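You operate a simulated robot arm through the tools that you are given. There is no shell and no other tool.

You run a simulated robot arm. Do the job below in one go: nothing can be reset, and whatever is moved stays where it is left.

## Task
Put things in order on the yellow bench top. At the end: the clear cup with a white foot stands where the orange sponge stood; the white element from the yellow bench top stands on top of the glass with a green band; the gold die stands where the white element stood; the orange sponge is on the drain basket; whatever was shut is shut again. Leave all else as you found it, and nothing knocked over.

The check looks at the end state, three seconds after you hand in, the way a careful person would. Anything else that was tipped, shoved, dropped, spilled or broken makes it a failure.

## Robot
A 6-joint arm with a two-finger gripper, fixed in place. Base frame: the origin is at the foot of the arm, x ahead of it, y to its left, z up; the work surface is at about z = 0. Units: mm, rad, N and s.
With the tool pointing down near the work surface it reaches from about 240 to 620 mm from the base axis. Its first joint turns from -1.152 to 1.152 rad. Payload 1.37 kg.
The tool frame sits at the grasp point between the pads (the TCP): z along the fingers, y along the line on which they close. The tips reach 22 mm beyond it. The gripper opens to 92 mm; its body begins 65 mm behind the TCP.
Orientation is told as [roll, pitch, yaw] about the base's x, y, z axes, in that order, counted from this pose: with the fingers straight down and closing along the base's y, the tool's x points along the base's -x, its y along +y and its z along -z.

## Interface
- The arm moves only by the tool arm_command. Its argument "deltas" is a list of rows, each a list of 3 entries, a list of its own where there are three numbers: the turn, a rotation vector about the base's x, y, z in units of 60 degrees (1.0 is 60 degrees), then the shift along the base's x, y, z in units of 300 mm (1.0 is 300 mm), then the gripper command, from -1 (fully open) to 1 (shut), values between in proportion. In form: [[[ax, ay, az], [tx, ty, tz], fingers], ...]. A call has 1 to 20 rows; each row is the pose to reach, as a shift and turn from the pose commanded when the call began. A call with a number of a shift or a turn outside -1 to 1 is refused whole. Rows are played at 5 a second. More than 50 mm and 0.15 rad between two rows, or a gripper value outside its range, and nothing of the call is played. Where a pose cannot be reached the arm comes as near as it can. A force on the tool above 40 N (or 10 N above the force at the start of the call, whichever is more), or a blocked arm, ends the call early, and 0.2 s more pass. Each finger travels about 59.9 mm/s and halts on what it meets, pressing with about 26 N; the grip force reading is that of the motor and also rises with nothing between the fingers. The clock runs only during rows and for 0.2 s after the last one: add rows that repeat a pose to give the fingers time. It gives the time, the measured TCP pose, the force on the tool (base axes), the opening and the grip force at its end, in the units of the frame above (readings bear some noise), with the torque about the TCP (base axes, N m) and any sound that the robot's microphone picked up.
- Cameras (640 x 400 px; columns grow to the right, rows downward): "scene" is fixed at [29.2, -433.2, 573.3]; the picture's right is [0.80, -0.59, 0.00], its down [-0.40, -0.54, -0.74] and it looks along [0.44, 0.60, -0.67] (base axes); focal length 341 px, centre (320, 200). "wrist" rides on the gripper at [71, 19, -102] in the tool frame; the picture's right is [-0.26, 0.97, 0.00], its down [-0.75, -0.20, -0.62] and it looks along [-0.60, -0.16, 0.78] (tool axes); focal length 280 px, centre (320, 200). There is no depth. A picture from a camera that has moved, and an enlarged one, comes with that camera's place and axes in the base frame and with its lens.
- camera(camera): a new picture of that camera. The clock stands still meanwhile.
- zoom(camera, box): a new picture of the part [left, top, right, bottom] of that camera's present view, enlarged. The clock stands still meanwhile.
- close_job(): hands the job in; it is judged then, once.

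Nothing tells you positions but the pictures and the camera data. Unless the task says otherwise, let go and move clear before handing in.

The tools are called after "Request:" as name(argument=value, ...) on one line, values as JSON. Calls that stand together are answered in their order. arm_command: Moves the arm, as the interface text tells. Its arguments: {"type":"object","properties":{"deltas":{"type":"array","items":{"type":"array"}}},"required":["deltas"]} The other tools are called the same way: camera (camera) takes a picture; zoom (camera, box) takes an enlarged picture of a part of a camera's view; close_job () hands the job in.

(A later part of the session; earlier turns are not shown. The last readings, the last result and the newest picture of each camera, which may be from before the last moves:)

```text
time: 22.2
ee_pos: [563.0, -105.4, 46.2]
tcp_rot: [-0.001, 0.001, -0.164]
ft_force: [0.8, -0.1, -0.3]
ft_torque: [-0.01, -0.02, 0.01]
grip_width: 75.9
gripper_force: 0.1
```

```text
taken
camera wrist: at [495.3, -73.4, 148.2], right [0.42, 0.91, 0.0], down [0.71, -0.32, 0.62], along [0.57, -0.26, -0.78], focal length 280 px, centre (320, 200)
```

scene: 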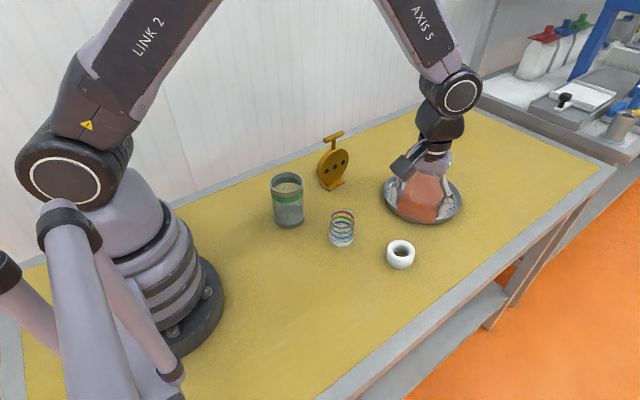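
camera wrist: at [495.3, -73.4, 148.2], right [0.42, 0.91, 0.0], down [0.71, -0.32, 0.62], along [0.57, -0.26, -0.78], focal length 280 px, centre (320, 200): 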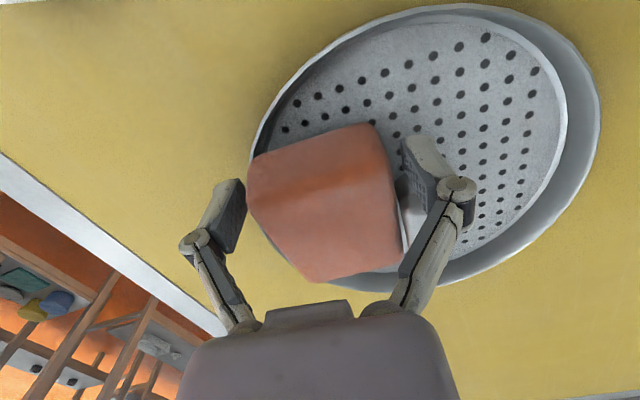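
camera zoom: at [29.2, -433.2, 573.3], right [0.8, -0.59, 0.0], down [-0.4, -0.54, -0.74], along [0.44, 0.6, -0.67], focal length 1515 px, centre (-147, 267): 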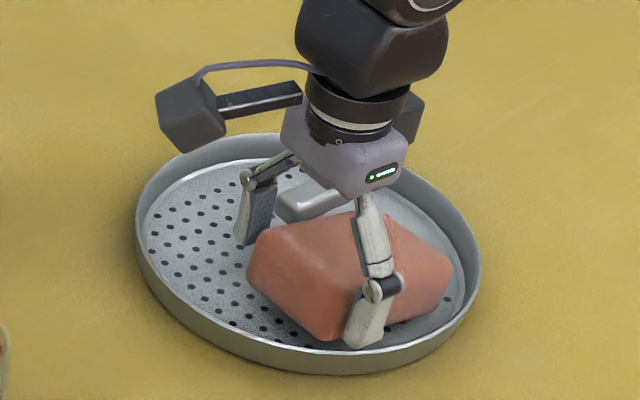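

The sponge is released and resting in the basket. I rise straight up and inspect it.

Request:
arm_command(deltas=[[[0, 0, 0], [0, 0, 0.06], -0.65], [[0, 0, 0], [0, 0, 0.16], -0.65], [[0, 0, 0], [0, 0, 0.28], -0.65], [[0, 0, 0], [0, 0, 0.4], -0.65], [[0, 0, 0], [-0.1, 0.05, 0.5], -1], [[0, 0, 0], [-0.25, 0.1, 0.6], -1], [[0, 0, 0], [-0.38, 0.15, 0.7], -1], [[0, 0, 0], [-0.38, 0.15, 0.7], -1]])

Request:
zoom(camera="scene", box=[375, 160, 475, 230])

Request:
camera(camera="wrist")

Request:
camera(camera="scene")

```text
refused: row 6 steps farther than a row can; nothing moved
```

```text
5.71 times, centred on (425, 195) of scene
camera zoom: at [29.2, -433.2, 573.3], right [0.8, -0.59, 0.0], down [-0.4, -0.54, -0.74], along [0.44, 0.6, -0.67], focal length 1948 px, centre (-280, 229)
```

zoom: 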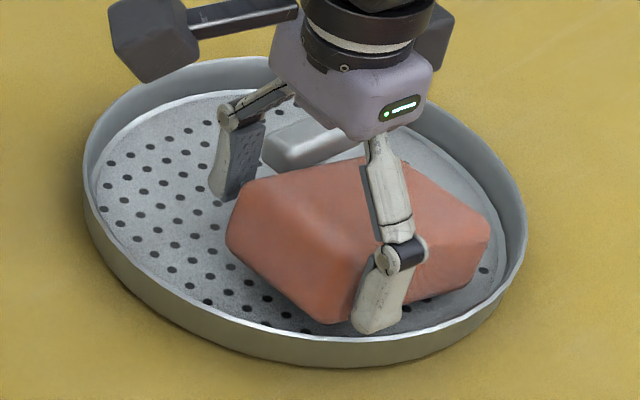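

```text
taken
camera wrist: at [495.3, -73.4, 148.2], right [0.42, 0.91, 0.0], down [0.71, -0.32, 0.62], along [0.57, -0.26, -0.78], focal length 280 px, centre (320, 200)
```

wrist: 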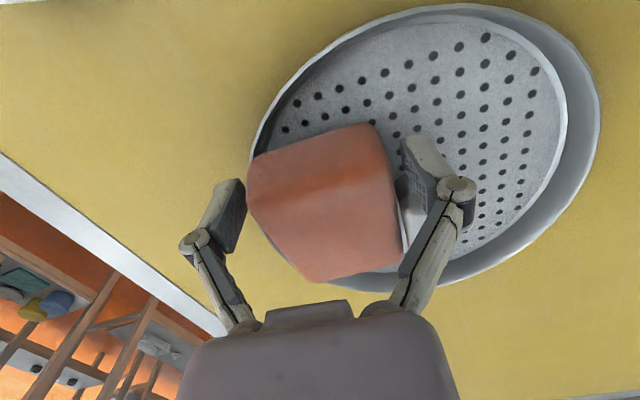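

```text
taken
```

scene: 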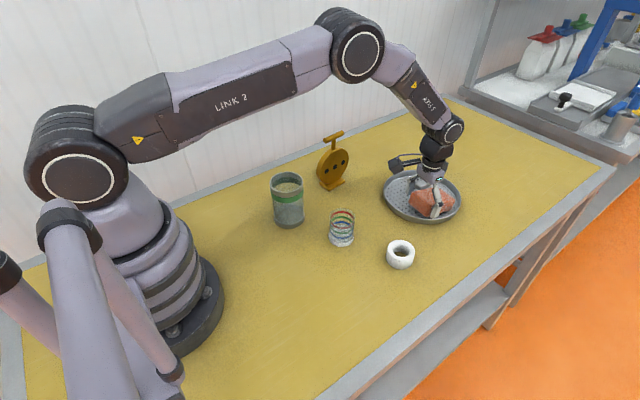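

That call was refused because one step was too long, so nothing moved. I repeat it with shorter steps.

Request:
arm_command(deltas=[[[0, 0, 0], [0, 0, 0.05], -0.65], [[0, 0, 0], [0, 0, 0.13], -0.65], [[0, 0, 0], [0, 0, 0.24], -0.65], [[0, 0, 0], [0, 0, 0.36], -0.65], [[0, 0, 0], [-0.08, 0.04, 0.44], -1], [[0, 0, 0], [-0.18, 0.08, 0.5], -1], [[0, 0, 0], [-0.28, 0.12, 0.56], -1], [[0, 0, 0], [-0.38, 0.16, 0.6], -1], [[0, 0, 0], [-0.38, 0.16, 0.6], -1]])

Request:
zoom(camera="scene", box=[375, 160, 475, 230])

Request:
camera(camera="wrist")

Request:
zoom(camera="wrist", box=[300, 0, 640, 220])

```text
time: 24.2
ee_pos: [447.8, -57.0, 223.5]
tcp_rot: [-0.001, 0.001, -0.165]
ft_force: [0.7, 0.4, 0.1]
ft_torque: [-0.01, -0.02, 0.01]
grip_width: 92.1
gripper_force: 0.1
```

```text
5.71 times, centred on (425, 195) of scene
camera zoom: at [29.2, -433.2, 573.3], right [0.8, -0.59, 0.0], down [-0.4, -0.54, -0.74], along [0.44, 0.6, -0.67], focal length 1948 px, centre (-280, 229)
```

zoom: 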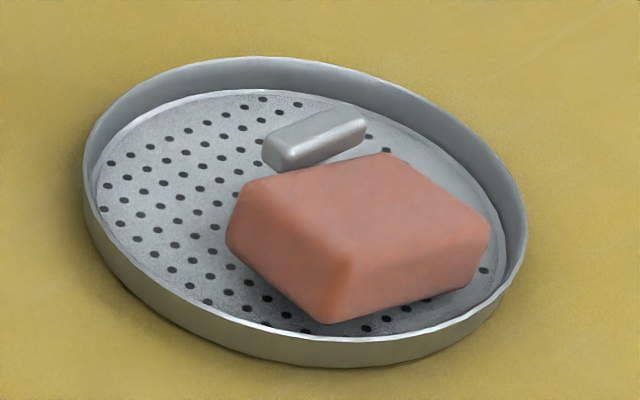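

```text
taken
camera wrist: at [381.0, -25.2, 325.8], right [0.42, 0.91, 0.0], down [0.71, -0.32, 0.63], along [0.57, -0.26, -0.78], focal length 280 px, centre (320, 200)
```

wrist: 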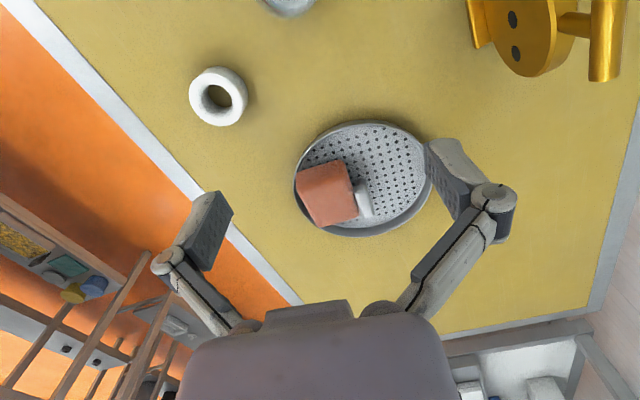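

```text
1.82 times, centred on (470, 110) of wrist
camera zoom: at [381.0, -25.2, 325.8], right [0.42, 0.91, 0.0], down [0.71, -0.32, 0.63], along [0.57, -0.26, -0.78], focal length 510 px, centre (47, 364)
```

zoom: 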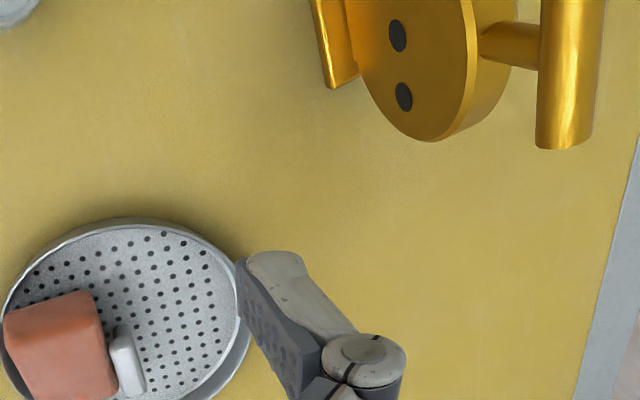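

The sponge lies flat in the basket and the basket hasn't visibly shifted. Next is the clear cup near (371,-49): I go above it with the yaw back at 0 and measure it.

Request:
arm_command(deltas=[[[0, 0, 0.04], [-0.064, 0.008, -0.036], -1], [[0, 0, 0.08], [-0.128, 0.015, -0.072], -1], [[0, 0, 0.12], [-0.192, 0.022, -0.108], -1], [[0, 0, 0.157], [-0.256, 0.03, -0.145], -1], [[0, 0, 0.157], [-0.256, 0.03, -0.145], -1]])

Request:
camera(camera="wrist")

Request:
zoom(camera="wrist", box=[260, 30, 380, 150])

```text
time: 25.4
ee_pos: [373.6, -47.9, 182.1]
tcp_rot: [-0.002, -0.001, 0.002]
ft_force: [-0.2, 0.0, 0.9]
ft_torque: [-0.03, -0.02, -0.06]
grip_width: 92.0
gripper_force: 0.1
```

```text
taken
camera wrist: at [301.9, -28.1, 283.4], right [0.26, 0.97, 0.0], down [0.75, -0.2, 0.63], along [0.6, -0.16, -0.78], focal length 280 px, centre (320, 200)
```

wrist: 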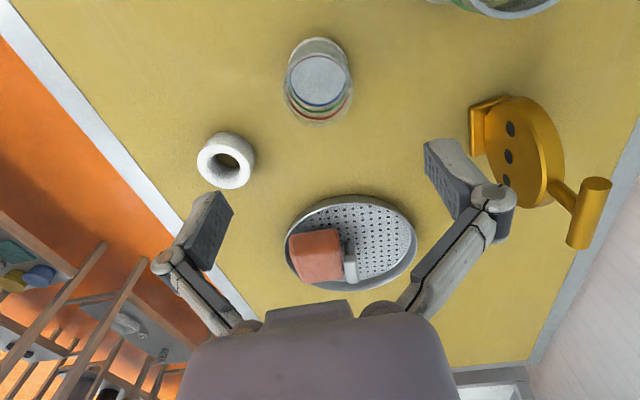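

```text
3.33 times, centred on (320, 90) of wrist
camera zoom: at [301.9, -28.1, 283.4], right [0.26, 0.97, 0.0], down [0.75, -0.2, 0.63], along [0.6, -0.16, -0.78], focal length 935 px, centre (320, 567)
```

zoom: 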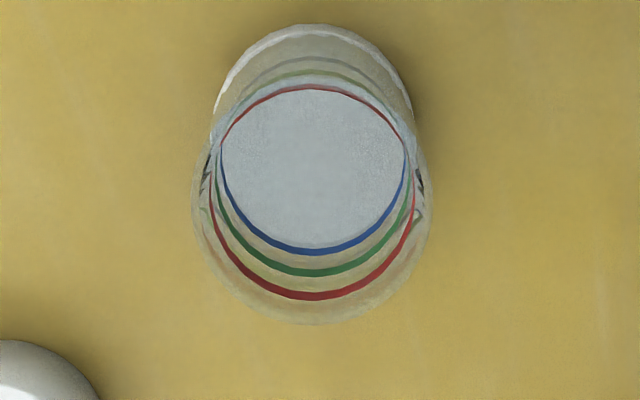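

The cup is centred at about (368.5,-48), 66 mm high and 54 mm wide at the top. I descend around it with the fingers open, the tips stopping just above its white foot.

Request:
arm_command(deltas=[[[0, 0, 0], [-0.016, 0, -0.08], -1], [[0, 0, 0], [-0.016, 0, -0.18], -1], [[0, 0, 0], [-0.016, 0, -0.28], -1], [[0, 0, 0], [-0.016, 0, -0.38], -1], [[0, 0, 0], [-0.016, 0, -0.46], -1], [[0, 0, 0], [-0.016, 0, -0.46], -1]])

Request:
camera(camera="wrist")

Request:
zoom(camera="scene", box=[290, 170, 400, 260])

```text
time: 26.8
ee_pos: [365.9, -48.4, 44.0]
tcp_rot: [-0.004, 0.0, -0.001]
ft_force: [-0.3, 0.2, 0.3]
ft_torque: [0.0, 0.03, 0.0]
grip_width: 92.0
gripper_force: 0.0
```

```text
taken
camera wrist: at [294.9, -27.2, 146.1], right [0.26, 0.96, 0.0], down [0.75, -0.2, 0.63], along [0.6, -0.16, -0.78], focal length 280 px, centre (320, 200)
```

wrist: 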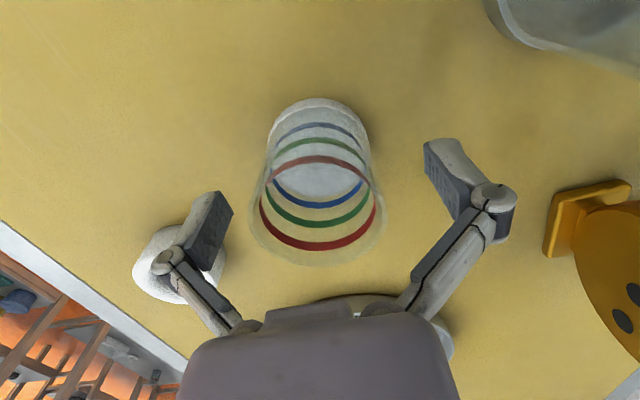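

```text
4.44 times, centred on (345, 215) of scene
camera zoom: at [29.2, -433.2, 573.3], right [0.8, -0.59, 0.0], down [-0.4, -0.54, -0.74], along [0.44, 0.6, -0.67], focal length 1515 px, centre (209, 133)
```

zoom: 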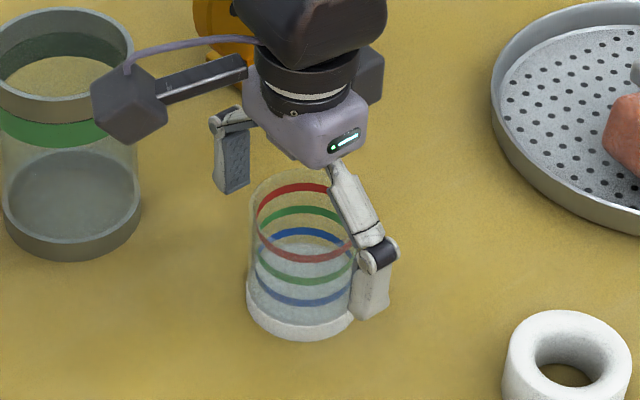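

My estimate of the cup centre, (368.8,-48), holds up and the gripper is 3 mm short in x. I shift 3 mm and close on the cup.

Request:
arm_command(deltas=[[[0, 0, 0], [0.0095, 0, 0], -1], [[0, 0, 0], [0.0095, 0, 0], -1], [[0, 0, 0], [0.0095, 0, 0], -0.3], [[0, 0, 0], [0.0095, 0, 0], 0.2], [[0, 0, 0], [0.0095, 0, 0], 0.4], [[0, 0, 0], [0.0095, 0, 0], 0.4], [[0, 0, 0], [0.0095, 0, 0], 0.4]])

Request:
camera(camera="wrist")

Request:
zoom(camera="scene", box=[290, 170, 400, 260])

```text
time: 28.4
ee_pos: [369.4, -48.5, 44.3]
tcp_rot: [-0.001, -0.003, 0.001]
ft_force: [-1.3, -0.1, 4.3]
ft_torque: [-0.04, 0.06, -0.02]
grip_width: 54.0
gripper_force: 26.1
```

```text
taken
camera wrist: at [297.8, -27.4, 146.7], right [0.26, 0.96, 0.0], down [0.75, -0.2, 0.63], along [0.6, -0.16, -0.78], focal length 280 px, centre (320, 200)
```

wrist: 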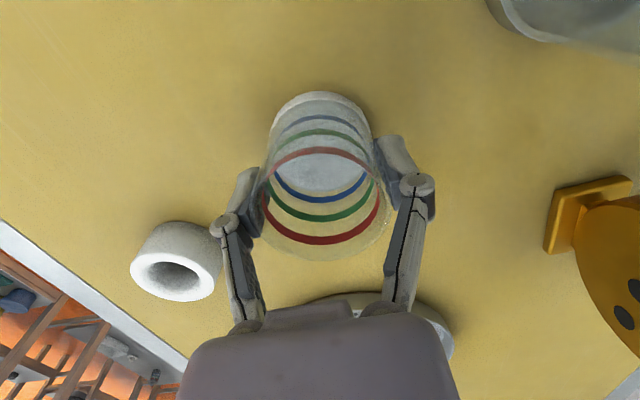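

```text
4.44 times, centred on (345, 215) of scene
camera zoom: at [29.2, -433.2, 573.3], right [0.8, -0.59, 0.0], down [-0.4, -0.54, -0.74], along [0.44, 0.6, -0.67], focal length 1515 px, centre (209, 133)
```

zoom: 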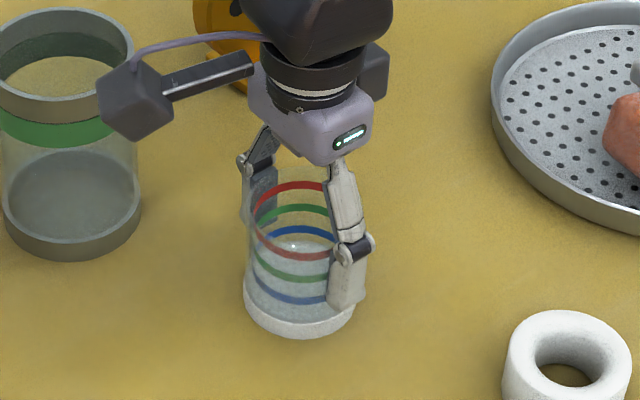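

The cup is gripped at 54 mm with its foot on the bench. I lift it gently and check that it stays level.

Request:
arm_command(deltas=[[[0, 0, 0], [0, 0, 0.015], 0.4], [[0, 0, 0], [0, 0, 0.05], 0.4], [[0, 0, 0], [0, 0, 0.1], 0.4], [[0, 0, 0], [0, 0, 0.16], 0.4], [[0, 0, 0], [0, 0, 0.22], 0.4], [[0, 0, 0], [0, 0, 0.26], 0.4], [[0, 0, 0], [0, 0, 0.26], 0.4]])

Request:
camera(camera="wrist")

Request:
zoom(camera="scene", box=[290, 130, 400, 260])

```text
time: 30.0
ee_pos: [369.2, -44.5, 125.4]
tcp_rot: [-0.002, -0.001, 0.0]
ft_force: [-0.4, 0.0, -0.8]
ft_torque: [0.02, -0.01, 0.02]
grip_width: 53.9
gripper_force: 26.2
```

```text
taken
camera wrist: at [299.3, -24.1, 227.1], right [0.26, 0.97, 0.0], down [0.75, -0.2, 0.62], along [0.6, -0.16, -0.78], focal length 280 px, centre (320, 200)
```

wrist: 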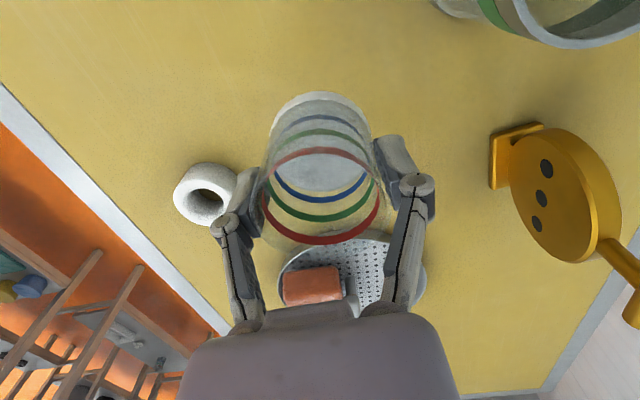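

```text
3.08 times, centred on (345, 195) of scene
camera zoom: at [29.2, -433.2, 573.3], right [0.8, -0.59, 0.0], down [-0.4, -0.54, -0.74], along [0.44, 0.6, -0.67], focal length 1049 px, centre (243, 215)
```

zoom: 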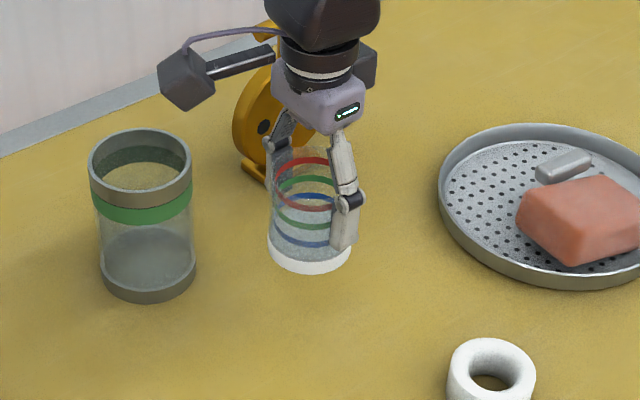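

The cup is held level, though the lift drifted 3.5 mm in y, so I will descend in stages with corrections. Now I carry the cup to the old sponge spot, turning the wrist to the orientation already tried there.

Request:
arm_command(deltas=[[[0, 0, 0.05], [-0.025, -0.025, 0], 0.4], [[0, 0, 0.15], [-0.075, -0.075, 0], 0.4], [[0, 0, 0.25], [-0.13, -0.13, 0], 0.4], [[0, 0, 0.37], [-0.19, -0.19, 0], 0.4], [[0, 0, 0.49], [-0.25, -0.255, 0], 0.4], [[0, 0, 0.61], [-0.31, -0.315, 0], 0.4], [[0, 0, 0.73], [-0.37, -0.375, 0], 0.4], [[0, 0, 0.85], [-0.42, -0.43, -0.02], 0.4], [[0, 0, 0.95], [-0.455, -0.465, -0.04], 0.4], [[0, 0, 1.0], [-0.469, -0.481, -0.05], 0.4], [[0, 0, 1.0], [-0.469, -0.481, -0.05], 0.4]])

Request:
camera(camera="wrist")

Request:
camera(camera="scene")

```text
time: 32.4
ee_pos: [227.3, -191.6, 109.6]
tcp_rot: [-0.001, -0.001, 1.049]
ft_force: [0.0, 0.2, -1.0]
ft_torque: [0.01, -0.01, 0.0]
grip_width: 53.9
gripper_force: 26.3
```

```text
taken
camera wrist: at [175.1, -242.3, 210.5], right [-0.71, 0.71, 0.0], down [0.55, 0.55, 0.62], along [0.44, 0.44, -0.78], focal length 280 px, centre (320, 200)
```

wrist: 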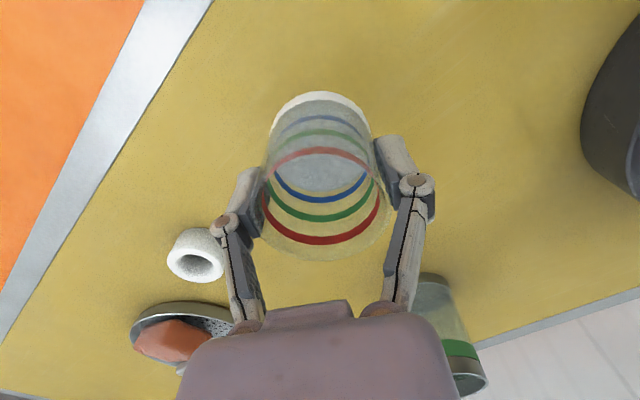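

```text
taken
```

scene: 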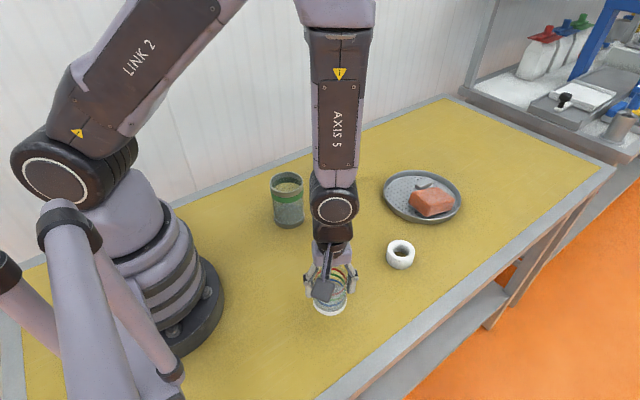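

The cup is over the sponge's old spot, about 2.5 mm off in y. I lower to 10 mm above contact with that correction.

Request:
arm_command(deltas=[[[0, 0, 0], [0.002, 0.004, -0.03], 0.4], [[0, 0, 0], [0.004, 0.008, -0.08], 0.4], [[0, 0, 0], [0.004, 0.008, -0.13], 0.4], [[0, 0, 0], [0.004, 0.008, -0.17], 0.4], [[0, 0, 0], [0.004, 0.008, -0.182], 0.4], [[0, 0, 0], [0.004, 0.008, -0.182], 0.4]])

Request:
arm_command(deltas=[[[0, 0, 0], [0, 0, 0], 0.4]])

Request:
zoom(camera="scene", box=[280, 250, 390, 340])

```text
time: 33.8
ee_pos: [229.2, -191.3, 53.4]
tcp_rot: [-0.002, 0.0, 1.048]
ft_force: [0.3, -0.6, 0.1]
ft_torque: [-0.02, -0.02, -0.01]
grip_width: 54.1
gripper_force: 26.0
```

```text
time: 34.2
ee_pos: [230.4, -190.9, 54.0]
tcp_rot: [-0.002, 0.001, 1.047]
ft_force: [-0.3, -0.9, -0.4]
ft_torque: [-0.03, 0.03, -0.06]
grip_width: 53.8
gripper_force: 25.5
```

```text
4.44 times, centred on (335, 295) of scene
camera zoom: at [29.2, -433.2, 573.3], right [0.8, -0.59, 0.0], down [-0.4, -0.54, -0.74], along [0.44, 0.6, -0.67], focal length 1515 px, centre (253, -222)
```

zoom: 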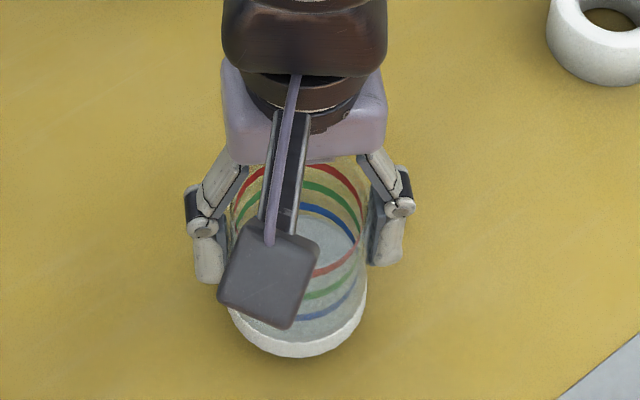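

I apply the small remaining correction and lower the last 9 mm slowly until the foot touches.

Request:
arm_command(deltas=[[[0, 0, 0], [-0.003, 0.004, -0.008], 0.4], [[0, 0, 0], [-0.005, 0.008, -0.016], 0.4], [[0, 0, 0], [-0.005, 0.008, -0.024], 0.4], [[0, 0, 0], [-0.005, 0.008, -0.028], 0.4], [[0, 0, 0], [-0.005, 0.008, -0.031], 0.4], [[0, 0, 0], [-0.005, 0.008, -0.031], 0.4]])

Request:
zoom(camera="scene", box=[280, 250, 390, 340])

```text
time: 35.6
ee_pos: [230.3, -188.3, 44.9]
tcp_rot: [-0.003, 0.0, 1.047]
ft_force: [0.0, 2.1, 17.3]
ft_torque: [0.03, 0.02, -0.1]
grip_width: 54.1
gripper_force: 26.1
```

```text
4.44 times, centred on (335, 295) of scene
camera zoom: at [29.1, -433.1, 573.3], right [0.8, -0.59, 0.0], down [-0.4, -0.54, -0.74], along [0.44, 0.6, -0.67], focal length 1515 px, centre (253, -222)
```

zoom: 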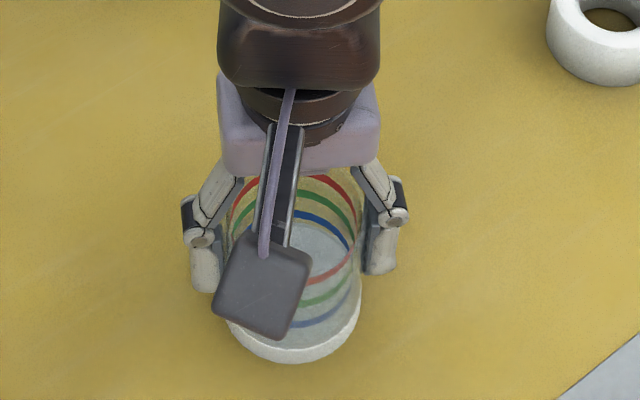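

The foot is on the bench with 17 N of contact, within a few mm of the sponge's old centre. I relieve the force, open the fingers and rise straight up.

Request:
arm_command(deltas=[[[0, 0, 0], [0, 0, 0.003], 0.4], [[0, 0, 0], [0, 0, 0.003], 0.4], [[0, 0, 0], [0, 0, 0.003], -0.3], [[0, 0, 0], [0, 0, 0.003], -0.8], [[0, 0, 0], [0, 0, 0.003], -1], [[0, 0, 0], [0, 0, 0.003], -1], [[0, 0, 0], [0, 0, 0.003], -1]])

Request:
camera(camera="wrist")

```text
time: 37.2
ee_pos: [228.5, -187.6, 44.7]
tcp_rot: [-0.002, 0.0, 1.048]
ft_force: [0.4, -0.5, 0.5]
ft_torque: [0.01, 0.01, 0.01]
grip_width: 92.0
gripper_force: 0.2
```

```text
taken
camera wrist: at [176.8, -237.6, 147.0], right [-0.7, 0.71, 0.0], down [0.55, 0.55, 0.63], along [0.44, 0.44, -0.78], focal length 280 px, centre (320, 200)
```

wrist: 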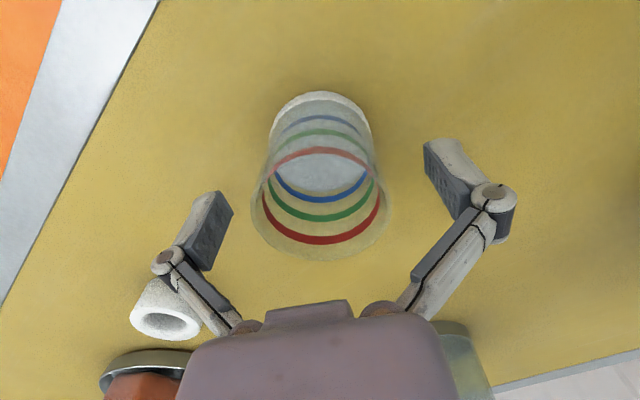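

The cup stands upright on its own. I rise and move above the white ring near (430,-168).

Request:
arm_command(deltas=[[[0, 0, 0], [0, 0, 0.05], -1], [[0, 0, 0], [0, 0, 0.15], -1], [[0, 0, 0], [0, 0, 0.27], -1], [[0, 0, 0], [0, 0, 0.38], -1], [[0, 0, 0], [0.1, 0.01, 0.4], -1], [[0, 0, 0], [0.22, 0.02, 0.4], -1], [[0, 0, 0], [0.34, 0.03, 0.4], -1], [[0, 0, 0], [0.46, 0.04, 0.4], -1], [[0, 0, 0], [0.57, 0.055, 0.4], -1], [[0, 0, 0], [0.67, 0.065, 0.4], -1], [[0, 0, 0], [0.67, 0.065, 0.4], -1]])

Request:
camera(camera="wrist")

Request:
zoom(camera="wrist", box=[260, 30, 380, 150])

Request:
camera(camera="scene")

```text
time: 39.6
ee_pos: [429.5, -166.6, 164.3]
tcp_rot: [0.0, 0.0, 1.048]
ft_force: [1.0, 1.4, 0.6]
ft_torque: [-0.02, 0.0, 0.0]
grip_width: 92.1
gripper_force: 0.2
```

```text
taken
camera wrist: at [377.4, -216.1, 267.2], right [-0.7, 0.71, 0.0], down [0.55, 0.55, 0.62], along [0.44, 0.44, -0.78], focal length 280 px, centre (320, 200)
```

wrist: 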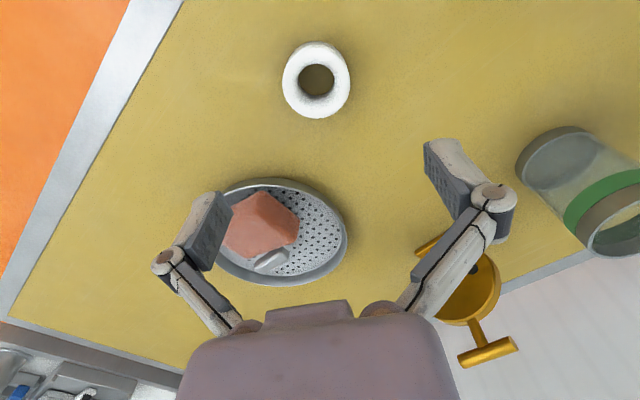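

```text
3.33 times, centred on (320, 90) of wrist
camera zoom: at [377.4, -216.1, 267.2], right [-0.7, 0.71, 0.0], down [0.55, 0.55, 0.62], along [0.44, 0.44, -0.78], focal length 935 px, centre (320, 567)
```

zoom: 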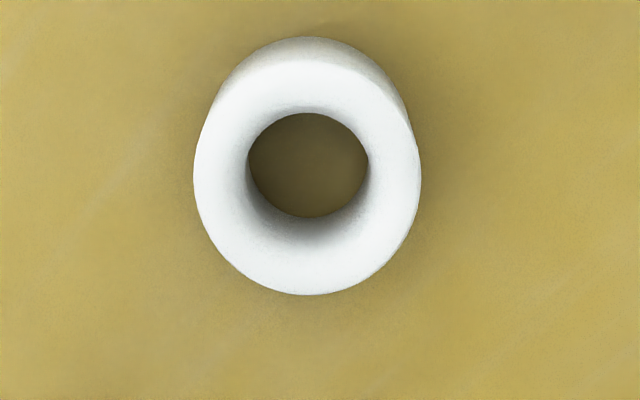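

```text
taken
```

scene: 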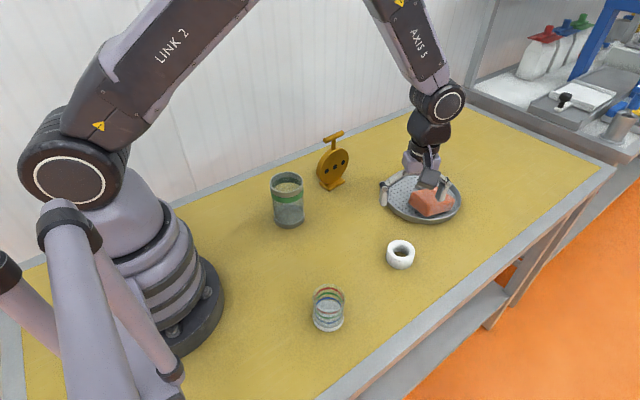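

The ring centre is at about (428.9,-168.9) and the tool axis is roughly 5 mm off in y. I correct that and descend to about 75 mm for another look.

Request:
arm_command(deltas=[[[0, 0, 0], [-0.001, -0.008, -0.06], -1], [[0, 0, 0], [-0.0015, -0.016, -0.14], -1], [[0, 0, 0], [-0.0015, -0.016, -0.22], -1], [[0, 0, 0], [-0.0015, -0.016, -0.3], -1], [[0, 0, 0], [-0.0015, -0.016, -0.3], -1]])

Request:
camera(camera="wrist")

Request:
zoom(camera="wrist", box=[240, 60, 400, 180])

```text
time: 40.8
ee_pos: [430.1, -172.0, 73.8]
tcp_rot: [-0.002, 0.0, 1.047]
ft_force: [0.0, -0.6, -0.1]
ft_torque: [0.0, -0.01, -0.01]
grip_width: 91.9
gripper_force: 0.0
```

```text
taken
camera wrist: at [377.2, -221.2, 176.7], right [-0.7, 0.71, 0.0], down [0.55, 0.55, 0.63], along [0.44, 0.44, -0.78], focal length 280 px, centre (320, 200)
```

wrist: 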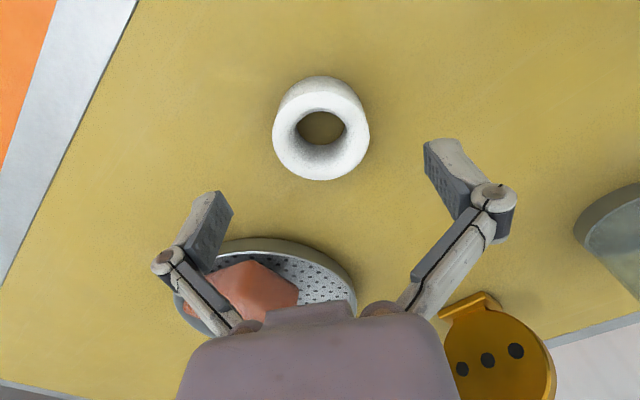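

```text
3.33 times, centred on (320, 120) of wrist
camera zoom: at [377.2, -221.2, 176.7], right [-0.7, 0.71, 0.0], down [0.55, 0.55, 0.63], along [0.44, 0.44, -0.78], focal length 935 px, centre (320, 467)
```

zoom: 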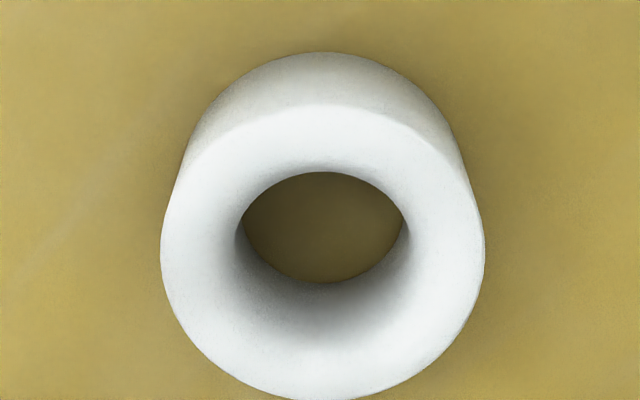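

The ring is now centred under the tool. I lower to grip its upper half and close.

Request:
arm_command(deltas=[[[0, 0, 0], [0, 0, -0.05], -1], [[0, 0, 0], [0, 0, -0.1], -1], [[0, 0, 0], [0, 0, -0.132], -1], [[0, 0, 0], [0, 0, -0.132], -1], [[0, 0, 0], [0, 0, -0.132], -0.3], [[0, 0, 0], [0, 0, -0.132], 0.2], [[0, 0, 0], [0, 0, -0.132], 0.4], [[0, 0, 0], [0, 0, -0.132], 0.4], [[0, 0, 0], [0, 0, -0.132], 0.4]])

Request:
camera(camera="wrist")

Request:
zoom(camera="scene", box=[340, 190, 450, 280])

```text
time: 42.8
ee_pos: [430.8, -172.6, 36.9]
tcp_rot: [-0.004, 0.0, 1.048]
ft_force: [-0.2, -1.5, 0.8]
ft_torque: [0.04, 0.05, 0.03]
grip_width: 52.0
gripper_force: 26.4
```

```text
taken
camera wrist: at [376.8, -222.5, 138.2], right [-0.7, 0.71, 0.0], down [0.55, 0.55, 0.63], along [0.44, 0.44, -0.78], focal length 280 px, centre (320, 200)
```

wrist: 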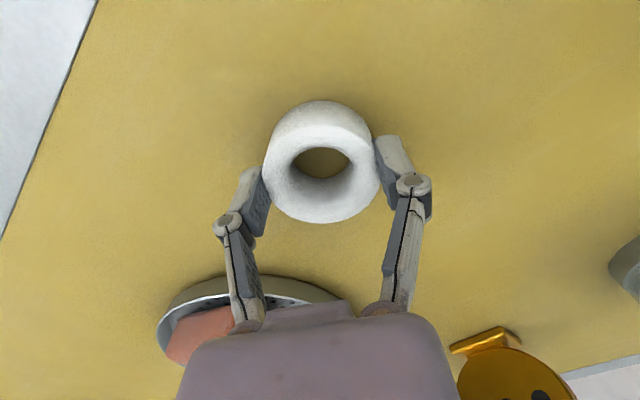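

```text
4.44 times, centred on (395, 235) of scene
camera zoom: at [29.2, -433.2, 573.3], right [0.8, -0.59, 0.0], down [-0.4, -0.54, -0.74], along [0.44, 0.6, -0.67], focal length 1515 px, centre (-13, 44)
```

zoom: 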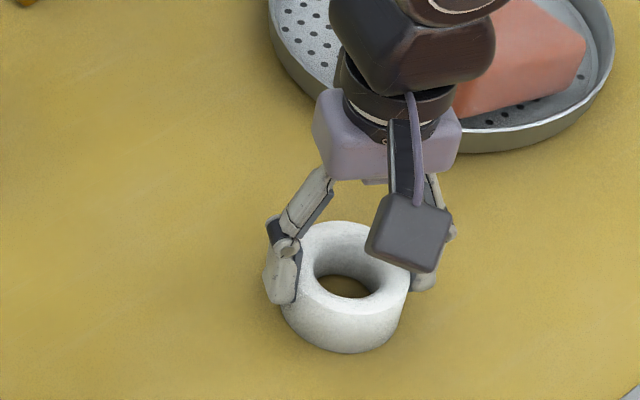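

The ring is gripped at 52 mm. I lift it straight up and check it.

Request:
arm_command(deltas=[[[0, 0, 0], [0, 0, 0.02], 0.4], [[0, 0, 0], [0, 0, 0.08], 0.4], [[0, 0, 0], [0, 0, 0.18], 0.4], [[0, 0, 0], [0, 0, 0.3], 0.4], [[0, 0, 0], [0, 0, 0.42], 0.4], [[0, 0, 0], [0, 0, 0.55], 0.4], [[0, 0, 0], [0, 0, 0.55], 0.4]])

Request:
camera(camera="wrist")

Request:
zoom(camera="scene", box=[340, 110, 450, 240])

```text
time: 44.4
ee_pos: [427.5, -173.6, 203.7]
tcp_rot: [-0.002, 0.0, 1.046]
ft_force: [0.4, 0.8, -0.9]
ft_torque: [0.02, -0.02, 0.01]
grip_width: 51.6
gripper_force: 25.4
```

```text
taken
camera wrist: at [375.1, -223.4, 305.2], right [-0.7, 0.71, 0.0], down [0.55, 0.55, 0.62], along [0.44, 0.44, -0.78], focal length 280 px, centre (320, 200)
```

wrist: 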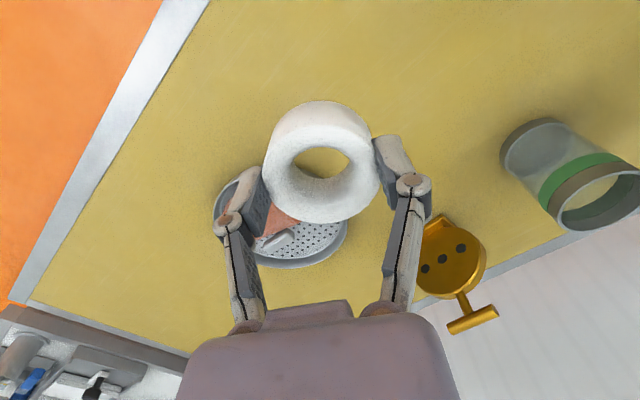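

```text
3.08 times, centred on (395, 175) of scene
camera zoom: at [29.2, -433.2, 573.3], right [0.8, -0.59, 0.0], down [-0.4, -0.54, -0.74], along [0.44, 0.6, -0.67], focal length 1049 px, centre (89, 277)
```

zoom: 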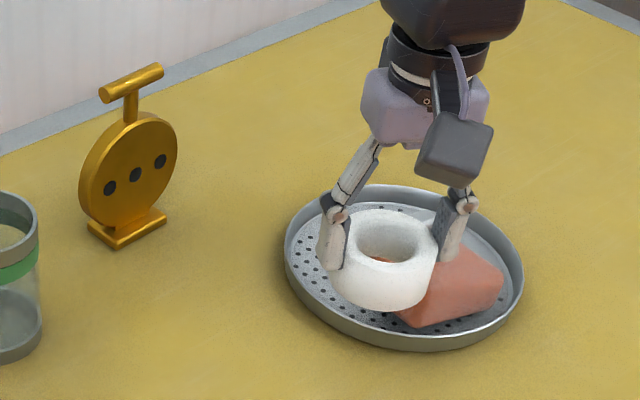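

The ring hangs securely. I carry it to a hover above the glass, which I put at about (309.5,71.5) with its rim at z ≈ 108.

Request:
arm_command(deltas=[[[0, 0, 0], [-0.049, 0.101, 0], 0.4], [[0, 0, 0], [-0.098, 0.2025, 0], 0.4], [[0, 0, 0], [-0.147, 0.304, 0], 0.4], [[0, 0, 0], [-0.196, 0.405, 0], 0.4], [[0, 0, 0], [-0.245, 0.506, 0], 0.4], [[0, 0, 0], [-0.294, 0.6075, 0], 0.4], [[0, 0, 0], [-0.343, 0.709, 0], 0.4], [[0, 0, 0], [-0.392, 0.81, 0], 0.4], [[0, 0, 0], [-0.392, 0.81, 0], 0.4]])

Request:
camera(camera="wrist")

Request:
camera(camera="scene")

```text
time: 46.4
ee_pos: [316.5, 69.7, 199.5]
tcp_rot: [-0.002, 0.0, 1.047]
ft_force: [0.3, -0.3, -1.0]
ft_torque: [-0.04, -0.01, -0.01]
grip_width: 51.7
gripper_force: 26.1
```

```text
taken
camera wrist: at [262.9, 20.1, 301.1], right [-0.7, 0.71, 0.0], down [0.55, 0.55, 0.63], along [0.44, 0.44, -0.78], focal length 280 px, centre (320, 200)
```

wrist: 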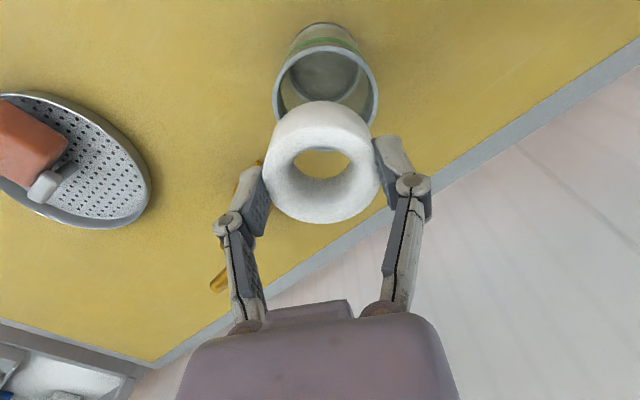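

```text
taken
```

scene: 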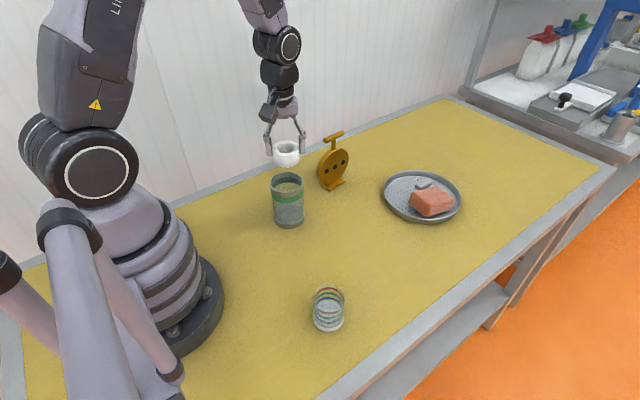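

The glass rim is about 7 mm off the ring's axis in x. I correct this and lower to about 20 mm above the rim.

Request:
arm_command(deltas=[[[0, 0, 0], [-0.012, -0.004, -0.03], 0.4], [[0, 0, 0], [-0.024, -0.009, -0.07], 0.4], [[0, 0, 0], [-0.024, -0.009, -0.11], 0.4], [[0, 0, 0], [-0.024, -0.009, -0.11], 0.4]])

Request:
camera(camera="wrist")

Request:
zoom(camera="wrist", box=[250, 30, 400, 130])

Request:
zoom(camera="scene", box=[240, 110, 340, 240])

```text
time: 47.4
ee_pos: [304.8, 67.3, 165.6]
tcp_rot: [0.002, 0.001, 1.048]
ft_force: [0.1, 0.3, -0.7]
ft_torque: [-0.02, -0.02, 0.01]
grip_width: 52.1
gripper_force: 26.2
```

```text
taken
camera wrist: at [253.3, 17.2, 267.6], right [-0.7, 0.71, 0.0], down [0.55, 0.55, 0.62], along [0.44, 0.44, -0.78], focal length 280 px, centre (320, 200)
```

wrist: 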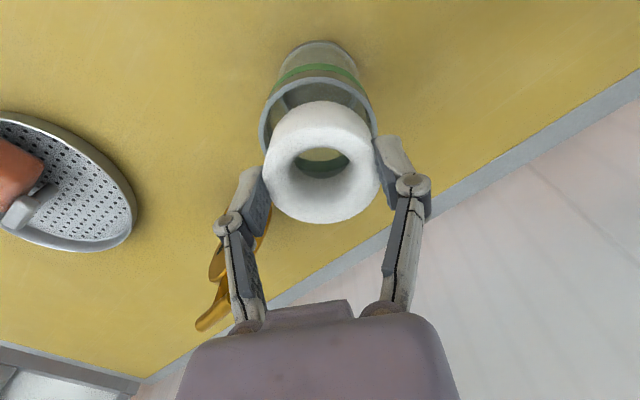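

```text
4.00 times, centred on (325, 80) of wrist
camera zoom: at [253.3, 17.2, 267.6], right [-0.7, 0.71, 0.0], down [0.55, 0.55, 0.62], along [0.44, 0.44, -0.78], focal length 1122 px, centre (300, 680)
```

zoom: 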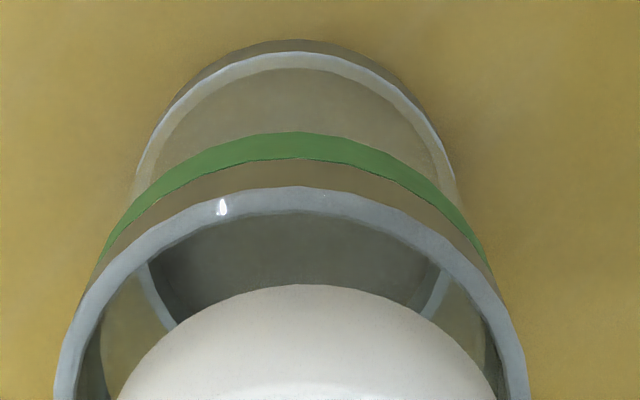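

```text
3.08 times, centred on (290, 175) of scene
camera zoom: at [29.2, -433.2, 573.3], right [0.8, -0.59, 0.0], down [-0.4, -0.54, -0.74], along [0.44, 0.6, -0.67], focal length 1049 px, centre (412, 277)
```

zoom: 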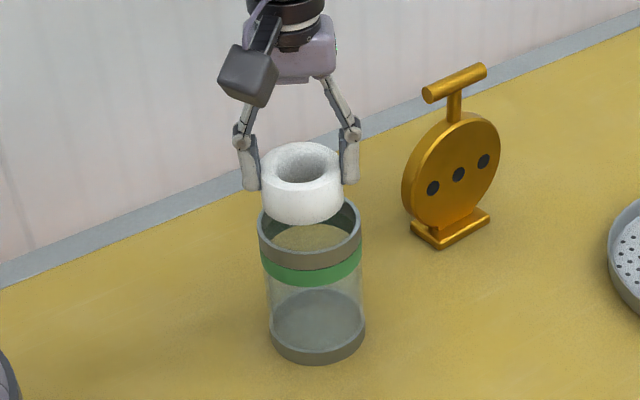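

The ring is nearly concentric with the glass, about 3 mm off in x. I correct that and lower slowly to feel whether the glass has a solid top at the rim height.

Request:
arm_command(deltas=[[[0, 0, 0], [0.005, 0, -0.02], 0.4], [[0, 0, 0], [0.0103, 0.0003, -0.04], 0.4], [[0, 0, 0], [0.0103, 0.0003, -0.05], 0.4], [[0, 0, 0], [0.0103, 0.0003, -0.05], 0.4]])

Request:
camera(camera="wrist")

Request:
zoom(camera="scene", box=[255, 140, 325, 240])

```text
time: 48.4
ee_pos: [308.3, 67.7, 151.3]
tcp_rot: [0.0, -0.001, 1.047]
ft_force: [-0.4, 0.1, -0.9]
ft_torque: [0.02, 0.02, 0.03]
grip_width: 51.9
gripper_force: 25.8
```

```text
taken
camera wrist: at [255.5, 18.2, 253.3], right [-0.7, 0.71, 0.0], down [0.55, 0.55, 0.63], along [0.44, 0.44, -0.78], focal length 280 px, centre (320, 200)
```

wrist: 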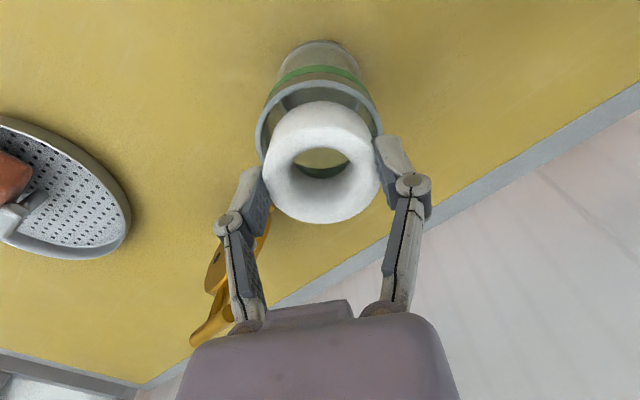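

```text
4.00 times, centred on (290, 190) of scene
camera zoom: at [29.2, -433.2, 573.3], right [0.8, -0.59, 0.0], down [-0.4, -0.54, -0.74], along [0.44, 0.6, -0.67], focal length 1364 px, centre (440, 240)
```

zoom: 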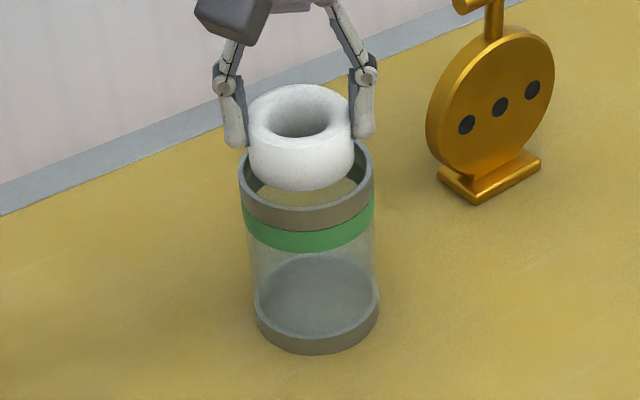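

The ring is concentric and its bottom is at about z = 114. I go down a further 6 mm and read the force.

Request:
arm_command(deltas=[[[0, 0, 0], [0, 0, -0.007], 0.4], [[0, 0, 0], [0, 0, -0.013], 0.4], [[0, 0, 0], [0, 0, -0.02], 0.4], [[0, 0, 0], [0, 0, -0.02], 0.4]])

Request:
arm_command(deltas=[[[0, 0, 0], [0, 0, -0.005], 0.4], [[0, 0, 0], [0, 0, -0.01], 0.4], [[0, 0, 0], [0, 0, -0.01], 0.4]])

```text
time: 49.4
ee_pos: [308.1, 69.0, 146.2]
tcp_rot: [-0.001, 0.0, 1.045]
ft_force: [-0.1, -2.1, 12.8]
ft_torque: [-0.16, 0.05, 0.1]
grip_width: 51.6
gripper_force: 25.8
```

```text
time: 50.2
ee_pos: [307.8, 67.5, 143.6]
tcp_rot: [-0.002, 0.0, 1.047]
ft_force: [-3.5, 4.4, 17.3]
ft_torque: [0.14, 0.08, 0.04]
grip_width: 51.3
gripper_force: 26.1
```

Contact came at about z = 109, the height of the rim, with 13-17 N upward. I look closely before going any further.

Request:
camera(camera="wrist")

Request:
zoom(camera="scene", box=[260, 145, 320, 215])

Request:
zoom(camera="wrist", box=[240, 60, 400, 240])

```text
taken
camera wrist: at [255.8, 17.4, 245.0], right [-0.7, 0.71, 0.0], down [0.55, 0.55, 0.63], along [0.44, 0.44, -0.78], focal length 280 px, centre (320, 200)
```

wrist: 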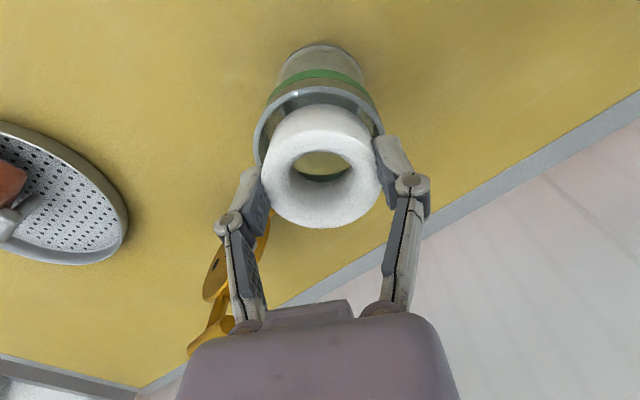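

```text
5.71 times, centred on (290, 180) of scene
camera zoom: at [29.1, -433.2, 573.3], right [0.8, -0.59, 0.0], down [-0.4, -0.54, -0.74], along [0.44, 0.6, -0.67], focal length 1948 px, centre (491, 314)
```

zoom: 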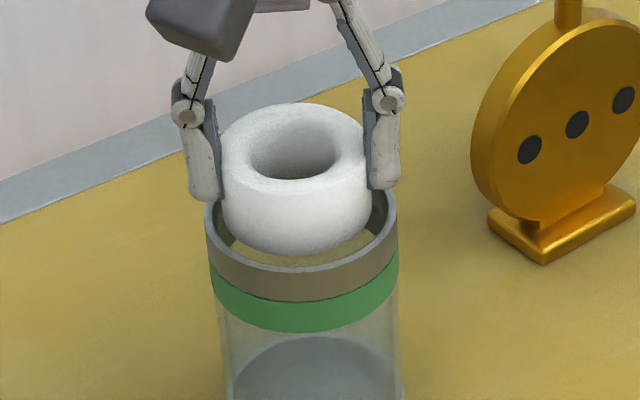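

```text
2.22 times, centred on (320, 150) of wrist
camera zoom: at [255.8, 17.4, 245.0], right [-0.7, 0.71, 0.0], down [0.55, 0.55, 0.63], along [0.44, 0.44, -0.78], focal length 623 px, centre (320, 311)
```

zoom: 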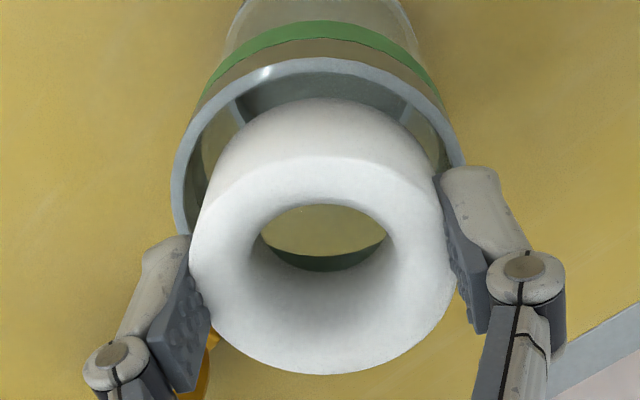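

The ring sits concentric with the rim, with a visible gap all round and the finger tips above it. It is nevertheless held up at the rim plane, so the top is solid. I relieve the force slightly, open part way and check that the ring stays.

Request:
arm_command(deltas=[[[0, 0, 0], [0, 0, 0.005], 0.4], [[0, 0, 0], [0, 0, 0.007], 0.4], [[0, 0, 0], [0, 0, 0.007], 0.4]])

Request:
arm_command(deltas=[[[0, 0, 0], [0, 0, 0], -0.15], [[0, 0, 0], [0, 0, 0], -0.25], [[0, 0, 0], [0, 0, 0], -0.25]])

Request:
camera(camera="wrist")

Request:
zoom(camera="scene", box=[260, 145, 320, 215])

```text
time: 51.0
ee_pos: [307.3, 67.4, 145.8]
tcp_rot: [0.0, 0.0, 1.046]
ft_force: [0.1, 0.3, -2.1]
ft_torque: [-0.03, 0.02, 0.02]
grip_width: 50.9
gripper_force: 25.8
```

```text
time: 51.8
ee_pos: [308.5, 68.5, 146.5]
tcp_rot: [-0.001, 0.0, 1.047]
ft_force: [-0.6, -0.1, -1.1]
ft_torque: [0.0, 0.02, -0.01]
grip_width: 57.7
gripper_force: 0.0
```

```text
taken
camera wrist: at [255.5, 17.4, 247.3], right [-0.7, 0.71, 0.0], down [0.55, 0.55, 0.63], along [0.44, 0.44, -0.78], focal length 280 px, centre (320, 200)
```

wrist: 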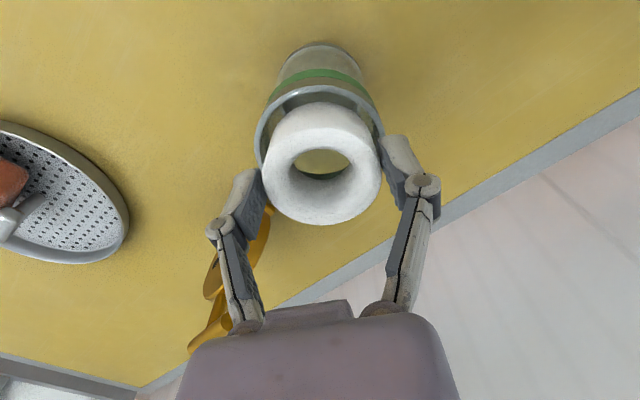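

```text
5.71 times, centred on (290, 180) of scene
camera zoom: at [29.2, -433.2, 573.3], right [0.8, -0.59, 0.0], down [-0.4, -0.54, -0.74], along [0.44, 0.6, -0.67], focal length 1948 px, centre (491, 314)
```

zoom: 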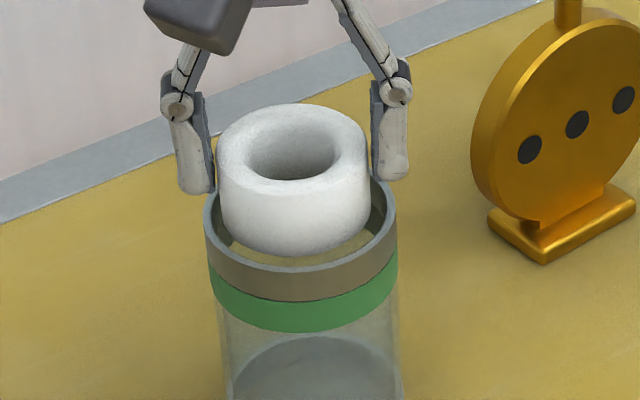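

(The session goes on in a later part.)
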